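You operate a simulated robot arm through the tools that you are given. There is no shell and no other tool. Be economical: measure what you need, move in short steps, check, and stop when the job is done.

The job below is to be done with a simulated robot arm. You get a single attempt, and the scene is never put back.

TASK
Fetch the green long core and stand it on top of the teal carrier.

Only the result counts: the job must be done as asked and must still hold three seconds after the hand-in. Knocking over, shifting, dropping, spilling or breaking anything else fails it.

THE ROBOT
A 6-joint arm with a two-finger parallel gripper, fixed in place. Base frame: the origin is at the foot of the arm, x ahead of it, y to its left, z up; the work surface is at about z = 850. Readings come in mm, degrees, newtons and seconds.
With the tool pointing down near the work surface it reaches from about 260 to 680 mm from the base axis. Its first joint turns from -66.0 to 66.0 degrees. Payload 2.9 kg.
Tool frame: the origin (TCP) lies between the finger pads and is the grasp point; the fingertips stand 30 mm ahead of it; z points along the fingers, y is the line along which they close. The gripper opens to 110 mm. The fingers are 20 mm wide and 10 mm thick; the gripper's body (48 by 112 mm) begins 55 mm behind the TCP.
Orientation is told as [roll, pitch, yaw] about the base's x, y, z axes, in that order, counted from this pose: with the fingers straight down and closing along the base's y, the tool's x points along the base's -x, its y along +y and its z along -z.

THE INTERFACE
- The arm moves only by the tool move_arm. Its argument "series" is a list that holds one entry, the list of rows, each a list of 7 numbers: the finger opening in mm, from 0 to 110, then the shift along the base's x, y, z in mm, then the turn, a rotation vector about the base's x, y, z in degrees. In form: [[[claw, x, y, z, wx, wy, wz], ...]]. A call has 1 to 10 rows; each row is the pose to reach, as a shift and turn from the pose commanded when the call began. A row lasts 0.2 s, in which the tool goes at most 50 mm and 8.6 degrees; a call with a longer step from one row to the next is refused whole, and so is a gripper value outside its range. A pose out of reach is approached as far as the arm can. The call stops where the force on the tool passes 40 N (or 10 N more than at its start, if that is more) or the arm is blocked; 0.2 s more then pass. The fingers move at their own pace (about 108 mm/s each) and stop on an object; they squeeze with about 33 N. The grip force told is the motor's: it shows also when the fingers shut on nothing. Time passes only in rows, and 0.2 s behind the last, so rows that repeat a pose let the fingers close. It gives the time, the measured TCP pose, the force on the tool (base axes), the opening and the grip force at its end, in the units of the frame above (readings bear some noise).
- Cameras (640 x 400 px; columns grow to the right, rows downward): "scene" is fixed at [98.1, 455, 1387.9]; the picture's right is [-0.50, -0.87, 0.00], its down [-0.44, 0.25, -0.86] and it looks along [0.75, -0.43, -0.51] (base axes); focal length 289 px, centre (320, 200). "wrist" rides on the gripper at [-36, 0, -57] in the tool frame; the picture's right is [0.00, -1.00, 0.00], its down [0.97, 0.00, -0.24] and it looks along [0.24, 0.00, 0.97] (tool axes); focal length 218 px, centre (320, 200). There is no depth. A picture from a camera that has moved, and an enlarged one, comes with that camera's place and axes in the base frame and with its lens.
- capture(camera): a new picture of that camera. No time passes.
- inspect(camera, box): a new picture of the part [left, top, right, bottom] of that camera's present view, enlarged. No time passes.
- hand_in(): hands the job in; it is judged then, once.

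Work in short steps. Places have to be worked out from the pictures, the camera data and where the tool is seen: move nearer, look again, correct. Check each grasp and each placing, and mend what went wrong. You have 90 turns and 38 pictures in all, those below and enlarged ones among them. Open the gripper and draw the arm clear of the work before you hand the job in, unless the task says otherwise; then end with one line.

The tools are called after "Emit:" as a command line: name --argument value ..., lists and objects as JSON in quotes. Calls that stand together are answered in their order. move_arm: Moves the arm, as the interface text tells. Its arguments: {"type":"object","properties":{"series":{"type":"array"}},"required":["series"]} The other tools are called the same way: capture (camera) takes a picture; inspect (camera, box) takes an enlarged picture of a part of a camera's view; hand_in () hands the job in.

At the start:

```text
t: 0.0
position: [352.3, 162.0, 1243.6]
tcp_rot: [-0.1, 0.0, -0.1]
contact_force: [0.3, 0.4, 0.5]
width: 110.2
grasp_force: 0.0
```

scene: 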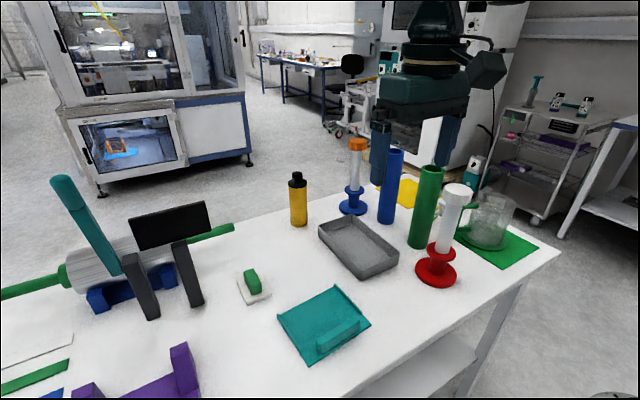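
wrist: 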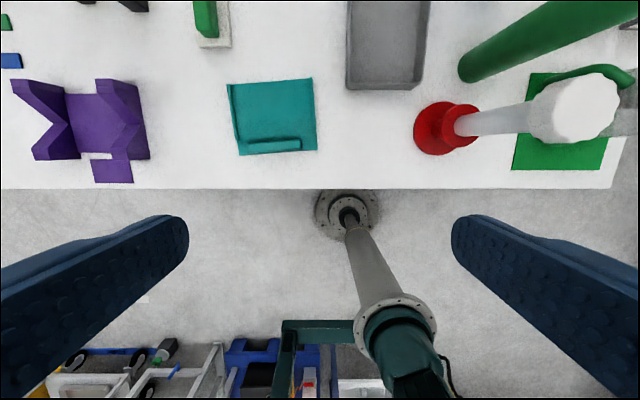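

I take the green long core to be the tall green tube near (530,-120) and the teal carrier to be the flat plate near (437,253). I'll enlarge both to check their details.

Emit:
inspect --camera "scene" --box '[250, 260, 410, 360]'

Emit:
inspect --camera "scene" --box '[340, 140, 500, 290]'

Emit:
inspect --camera "wrist" --box '[200, 0, 640, 200]'

```text
4.00 times, centred on (330, 310) of scene
camera zoom: at [98.1, 455.0, 1387.9], right [-0.5, -0.87, 0.0], down [-0.44, 0.25, -0.86], along [0.75, -0.43, -0.51], focal length 1155 px, centre (280, -240)
```

zoom: 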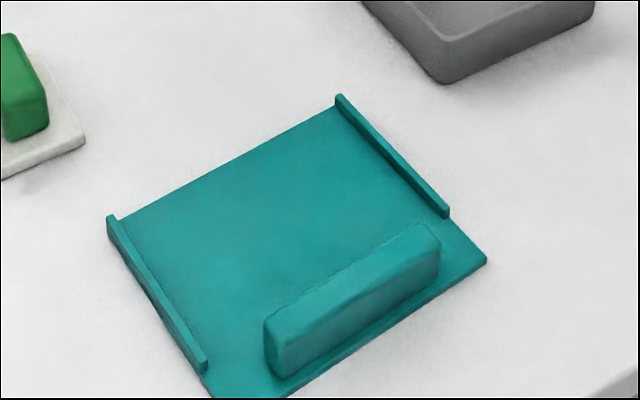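

```text
2.67 times, centred on (420, 215) of scene
camera zoom: at [98.1, 455.0, 1387.9], right [-0.5, -0.87, 0.0], down [-0.44, 0.25, -0.86], along [0.75, -0.43, -0.51], focal length 770 px, centre (53, 160)
```

zoom: 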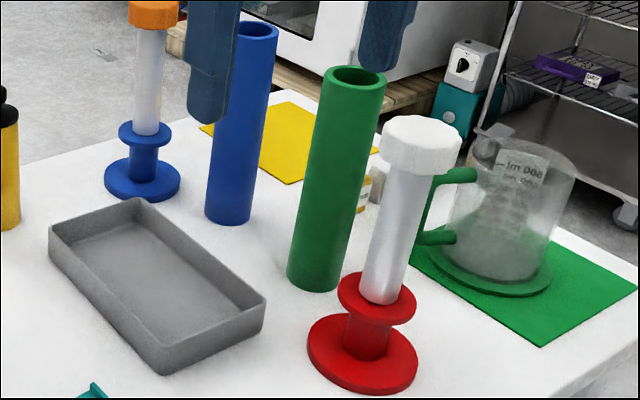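

```text
1.45 times, centred on (420, 100) of wrist
camera zoom: at [388.6, 163.1, 1300.9], right [0.0, -1.0, 0.0], down [-0.97, 0.0, 0.24], along [-0.24, 0.0, -0.97], focal length 318 px, centre (174, 346)
```

zoom: 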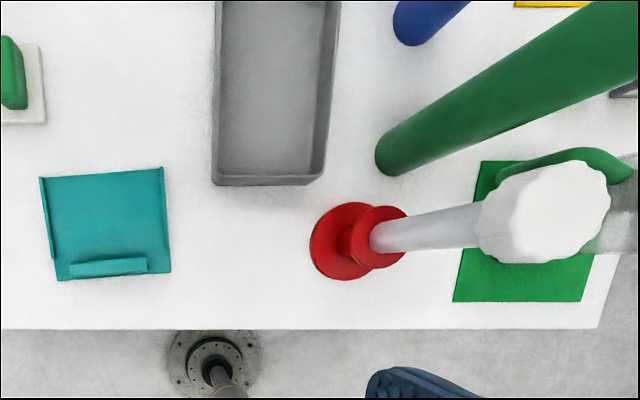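

The readings put the green tube standing at about (529,-121), 58 mm across with its top near z=1085. The clear area of the plate is near (458,252). I'll move above the tube at the present height, which clears everything.

Emit:
move_arm --series '[[[110, 25, -40, 0, 0, 0, 0], [110, 50, -81, 0, 0, 0, 0], [110, 76, -121, 0, 0, 0, 0], [110, 101, -162, 0, 0, 0, 0], [110, 126, -202, 0, 0, 0, 0], [110, 152, -243, 0, 0, 0, 0], [110, 177, -283, 0, 0, 0, 0], [110, 177, -283, 0, 0, 0, 0]]]'

Emit:
capture --camera "wrist"

Emit:
capture --camera "scene"

```text
t: 1.8
position: [531.8, -121.2, 1241.4]
tcp_rot: [0.0, -0.1, 0.0]
contact_force: [0.5, -0.1, -1.1]
width: 110.0
grasp_force: 0.0
```

```text
32 pictures are left
camera wrist: at [568.2, -121.1, 1298.7], right [0.0, -1.0, 0.0], down [-0.97, 0.0, 0.24], along [-0.24, 0.0, -0.97], focal length 218 px, centre (320, 200)
```

wrist: 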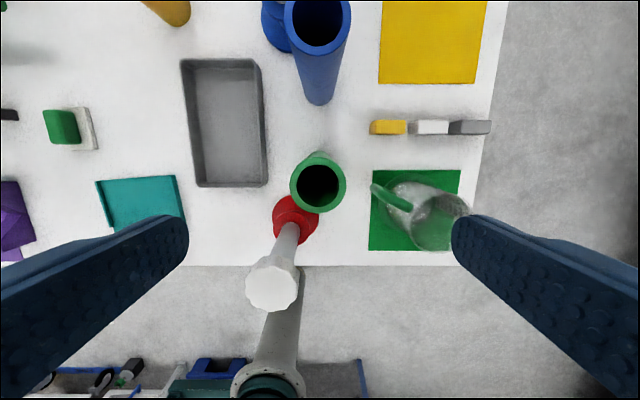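

```text
31 pictures are left
```

scene: 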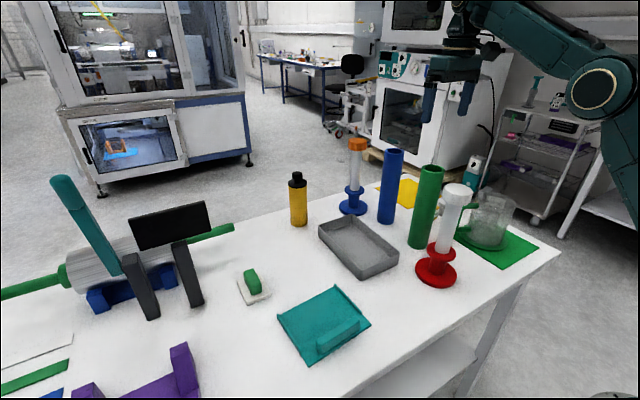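

The tube's top sits at about (529.6,-119), almost directly under the tool. I'll descend partway with the fingers open and check.

Emit:
move_arm --series '[[[110, -1, 1, -40, 0, 0, 0], [110, -2, 2, -80, 0, 0, 0], [110, -2, 2, -110, 0, 0, 0], [110, -2, 2, -125, 0, 0, 0], [110, -2, 2, -125, 0, 0, 0]]]'

Emit:
capture --camera "wrist"

Emit:
capture --camera "scene"

```text
t: 3.0
position: [528.0, -119.9, 1118.8]
tcp_rot: [0.0, 0.0, -0.1]
contact_force: [0.7, 0.5, -0.2]
width: 110.0
grasp_force: 0.0
```

```text
30 pictures are left
camera wrist: at [565.0, -118.5, 1176.8], right [0.0, -1.0, 0.0], down [-0.97, 0.0, 0.24], along [-0.24, 0.0, -0.97], focal length 218 px, centre (320, 200)
```

wrist: 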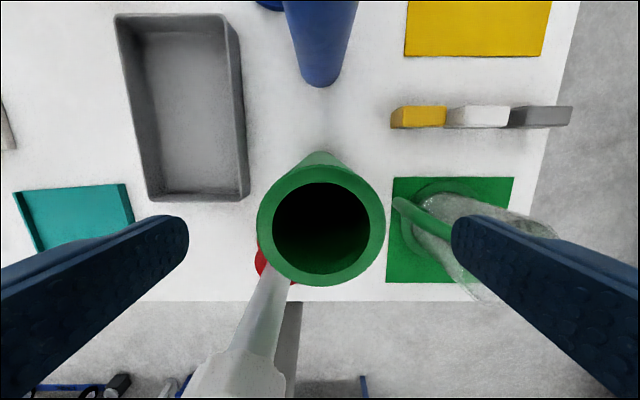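

```text
29 pictures are left
```

scene: 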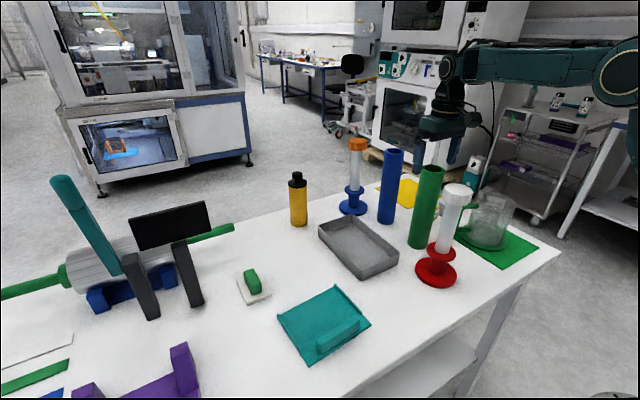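

The tube is centred between the fingers, with its rim at z≈1086. I'll go down to TCP z≈1050 and close.

Emit:
move_arm --series '[[[110, 1, 0, -30, 0, 0, 0], [110, 2, 0, -55, 0, 0, 0], [110, 2, 0, -69, 0, 0, 0], [110, 2, 0, -69, 0, 0, 0], [80, 2, 0, -69, 0, 0, 0], [50, 2, 0, -69, 0, 0, 0], [40, 2, 0, -69, 0, 0, 0], [40, 2, 0, -69, 0, 0, 0]]]'

```text
t: 4.8
position: [528.1, -119.8, 1050.1]
tcp_rot: [0.0, 0.0, -0.1]
contact_force: [0.3, 0.4, 0.3]
width: 51.8
grasp_force: 33.0
```

The fingers stopped on the tube at 52 mm with 33 N. I'll lift it gently.

Emit:
move_arm --series '[[[40, 0, 0, 8, 0, 0, 0], [40, 0, 0, 25, 0, 0, 0], [40, 0, 0, 50, 0, 0, 0], [40, 0, 0, 75, 0, 0, 0], [40, 0, 0, 100, 0, 0, 0], [40, 0, 0, 110, 0, 0, 0], [40, 0, 0, 110, 0, 0, 0]]]'

Emit:
capture --camera "scene"

```text
t: 6.4
position: [530.7, -119.6, 1159.5]
tcp_rot: [-0.1, 0.0, 0.1]
contact_force: [-0.3, -0.1, -1.4]
width: 51.7
grasp_force: 32.9
```

```text
28 pictures are left
```

scene: 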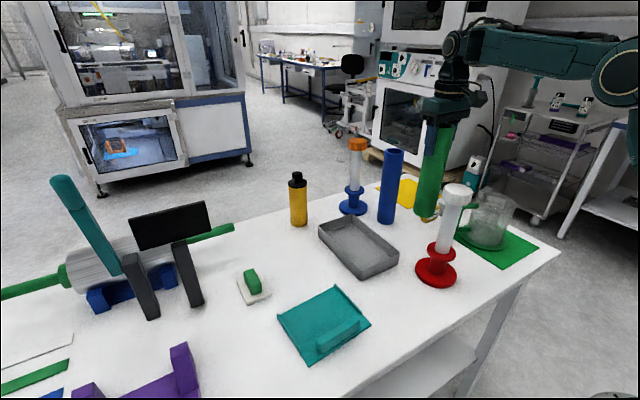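

The tube is held upright. I'll carry it along +y first, past the bottle, then shift in x to sit above the carrier.

Emit:
move_arm --series '[[[40, 0, 25, 0, 0, 0, 0], [40, 0, 65, 0, 0, 0, 0], [40, 0, 108, 0, 0, 0, 0], [40, 0, 152, 0, 0, 0, 0], [40, -10, 196, 0, 0, 0, 0], [40, -25, 238, 0, 0, 0, 0], [40, -40, 280, 0, 0, 0, 0], [40, -56, 322, 0, 0, 0, 0], [40, -70, 360, 0, 0, 0, 0], [40, -72, 372, 0, 0, 0, 0]]]'

Emit:
capture --camera "scene"

Emit:
capture --camera "wrist"

```text
t: 8.6
position: [456.2, 253.3, 1159.6]
tcp_rot: [0.0, 0.0, -0.1]
contact_force: [0.6, -0.8, -0.8]
width: 52.2
grasp_force: 32.5
```

```text
27 pictures are left
```

scene: 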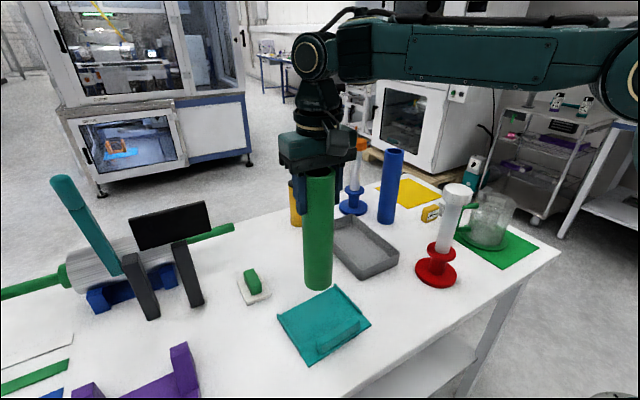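

```text
26 pictures are left
camera wrist: at [492.2, 253.6, 1216.6], right [0.0, -1.0, 0.0], down [-0.97, 0.0, 0.24], along [-0.24, 0.0, -0.97], focal length 218 px, centre (320, 200)
```

wrist: 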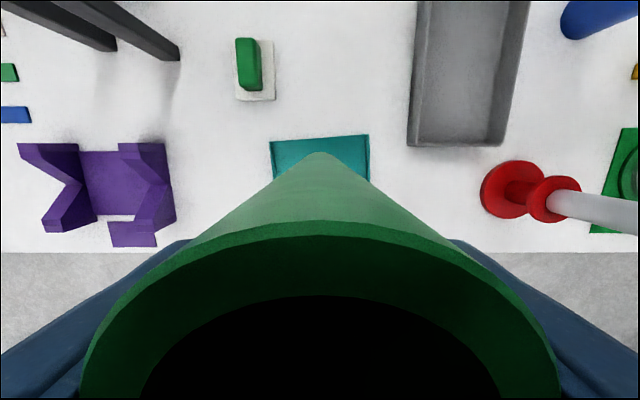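

The tube is above the clear floor of the plate, whose far edge is at x≈500–511 and block face at x≈398. I'll lower most of the way and look before contact.

Emit:
move_arm --series '[[[40, 0, 0, -25, 0, 0, 0], [40, 0, 0, -50, 0, 0, 0], [40, 0, 0, -70, 0, 0, 0], [40, 0, 0, -82, 0, 0, 0], [40, 0, 0, -82, 0, 0, 0]]]'

Emit:
inspect --camera "scene" --box '[250, 260, 410, 360]'

```text
t: 9.8
position: [458.2, 252.7, 1078.8]
tcp_rot: [0.0, -0.1, 0.0]
contact_force: [0.2, 0.4, -1.9]
width: 51.8
grasp_force: 32.9
```

```text
4.00 times, centred on (330, 310) of scene
camera zoom: at [98.1, 455.0, 1387.9], right [-0.5, -0.87, 0.0], down [-0.44, 0.25, -0.86], along [0.75, -0.43, -0.51], focal length 1155 px, centre (280, -240)
```

zoom: 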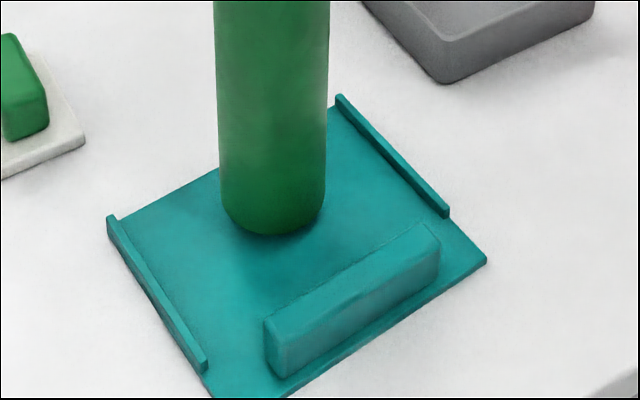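

Placement looks good and the gap is about 22 mm. I'll lower in small steps and watch for contact.

Emit:
move_arm --series '[[[40, 0, 0, -6, 0, 0, 0], [40, 0, 0, -11, 0, 0, 0], [40, 0, 0, -15, 0, 0, 0], [40, 0, 0, -17, 0, 0, 0], [40, 0, 0, -19, 0, 0, 0], [40, 0, 0, -19, 0, 0, 0]]]'

```text
t: 11.2
position: [457.6, 252.8, 1057.8]
tcp_rot: [0.0, 0.0, 0.0]
contact_force: [-0.4, 0.2, -1.9]
width: 51.8
grasp_force: 33.1
```

There's no contact yet at TCP z≈1058, so I'll continue in 1 mm steps.

Emit:
move_arm --series '[[[40, 0, 0, -1, 0, 0, 0], [40, 0, 0, -2, 0, 0, 0], [40, 0, 0, -3, 0, 0, 0], [40, 0, 0, -3, 0, 0, 0]]]'

```text
t: 12.2
position: [456.8, 252.4, 1056.5]
tcp_rot: [0.0, -0.1, 0.1]
contact_force: [-3.6, 1.1, 8.5]
width: 51.9
grasp_force: 32.9
```

The force is now 8.5 N upward, so the tube is resting on the plate. I'll check that it stands upright before releasing.

Emit:
inspect --camera "scene" --box '[240, 140, 400, 360]'

```text
1.82 times, centred on (320, 250) of scene
camera zoom: at [97.9, 454.9, 1387.9], right [-0.5, -0.87, 0.0], down [-0.44, 0.25, -0.86], along [0.75, -0.43, -0.51], focal length 525 px, centre (320, 109)
```

zoom: 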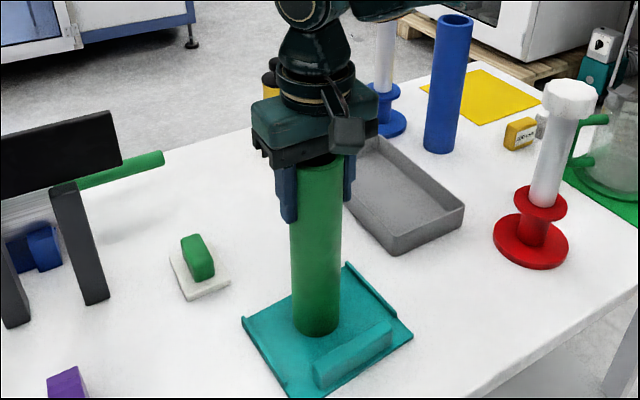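

It's upright and on the plate. I'll open slowly, staying in place.

Emit:
move_arm --series '[[[52, 0, 0, 0, 0, 0, 0], [56, 0, 0, 0, 0, 0, 0], [64, 0, 0, 0, 0, 0, 0], [80, 0, 0, 0, 0, 0, 0], [100, 0, 0, 0, 0, 0, 0], [110, 0, 0, 0, 0, 0, 0], [110, 0, 0, 0, 0, 0, 0]]]'

Emit:
capture --camera "wrist"

```text
t: 13.8
position: [457.6, 253.2, 1055.2]
tcp_rot: [0.0, 0.0, 0.0]
contact_force: [-0.4, -0.8, -1.0]
width: 110.1
grasp_force: 0.0
```

```text
23 pictures are left
camera wrist: at [493.4, 254.1, 1112.5], right [0.0, -1.0, 0.0], down [-0.97, 0.0, 0.24], along [-0.24, 0.0, -0.97], focal length 218 px, centre (320, 200)
```

wrist: 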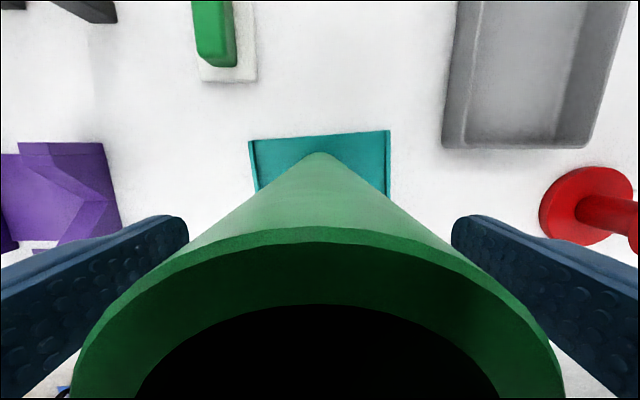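

The fingers are clear of the tube on both sides. I'll rise straight up.

Emit:
move_arm --series '[[[110, 0, 0, 15, 0, 0, 0], [110, 0, 0, 45, 0, 0, 0], [110, 0, 0, 85, 0, 0, 0], [110, 0, 0, 130, 0, 0, 0], [110, 0, 0, 175, 0, 0, 0], [110, 0, 0, 190, 0, 0, 0], [110, -40, -25, 190, 0, 0, 0], [110, -80, -60, 190, 0, 0, 0], [110, -100, -90, 190, 0, 0, 0], [110, -100, -90, 190, 0, 0, 0]]]'

Emit:
capture --camera "scene"

Emit:
capture --camera "wrist"

```text
refused: row 8 steps farther than a row can; nothing moved
```

```text
22 pictures are left
```

scene: 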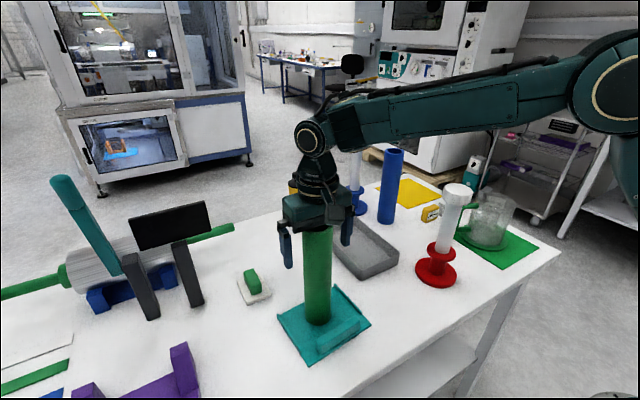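

```text
21 pictures are left
camera wrist: at [493.4, 254.1, 1112.5], right [0.0, -1.0, 0.0], down [-0.97, 0.0, 0.24], along [-0.24, 0.0, -0.97], focal length 218 px, centre (320, 200)
```

wrist: 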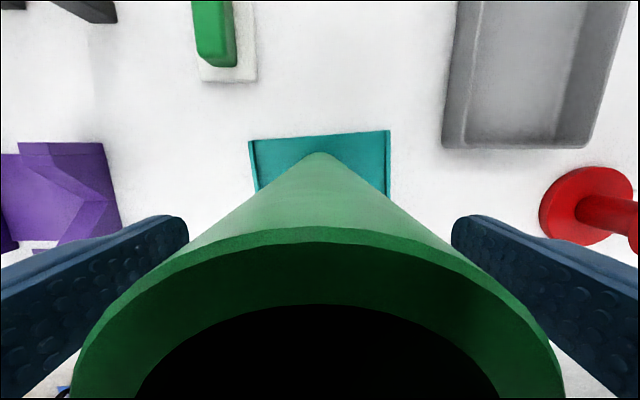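

The call was refused because row 8 stepped too far, and nothing moved. The tube still stands, so I'll retry with shorter steps.

Emit:
move_arm --series '[[[110, 0, 0, 15, 0, 0, 0], [110, 0, 0, 45, 0, 0, 0], [110, 0, 0, 85, 0, 0, 0], [110, 0, 0, 130, 0, 0, 0], [110, 0, 0, 175, 0, 0, 0], [110, 0, 0, 190, 0, 0, 0], [110, -30, -25, 190, 0, 0, 0], [110, -60, -50, 190, 0, 0, 0], [110, -90, -75, 190, 0, 0, 0], [110, -100, -85, 190, 0, 0, 0]]]'

Emit:
capture --camera "scene"

```text
t: 16.0
position: [359.2, 166.2, 1244.3]
tcp_rot: [0.0, 0.0, 0.1]
contact_force: [1.3, 1.2, 0.1]
width: 110.0
grasp_force: 0.1
```

```text
20 pictures are left
```

scene: 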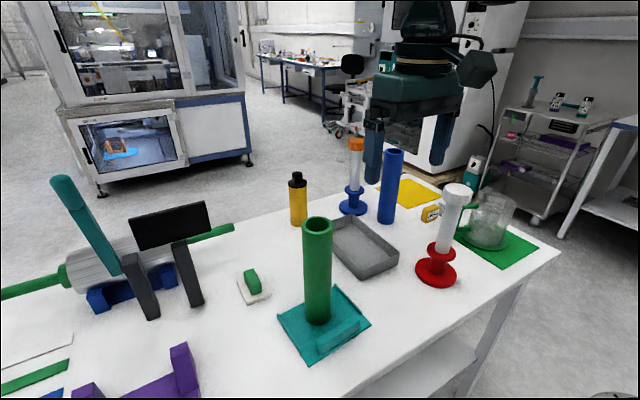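

The tube stands alone on the carrier, nothing else has moved, and the arm is clear with the gripper open. I'm handing in.

Emit:
hand_in

```text
The job is handed in.
```

The green long core is standing upright on the teal carrier, nothing else in the scene was disturbed, and the job is handed in.
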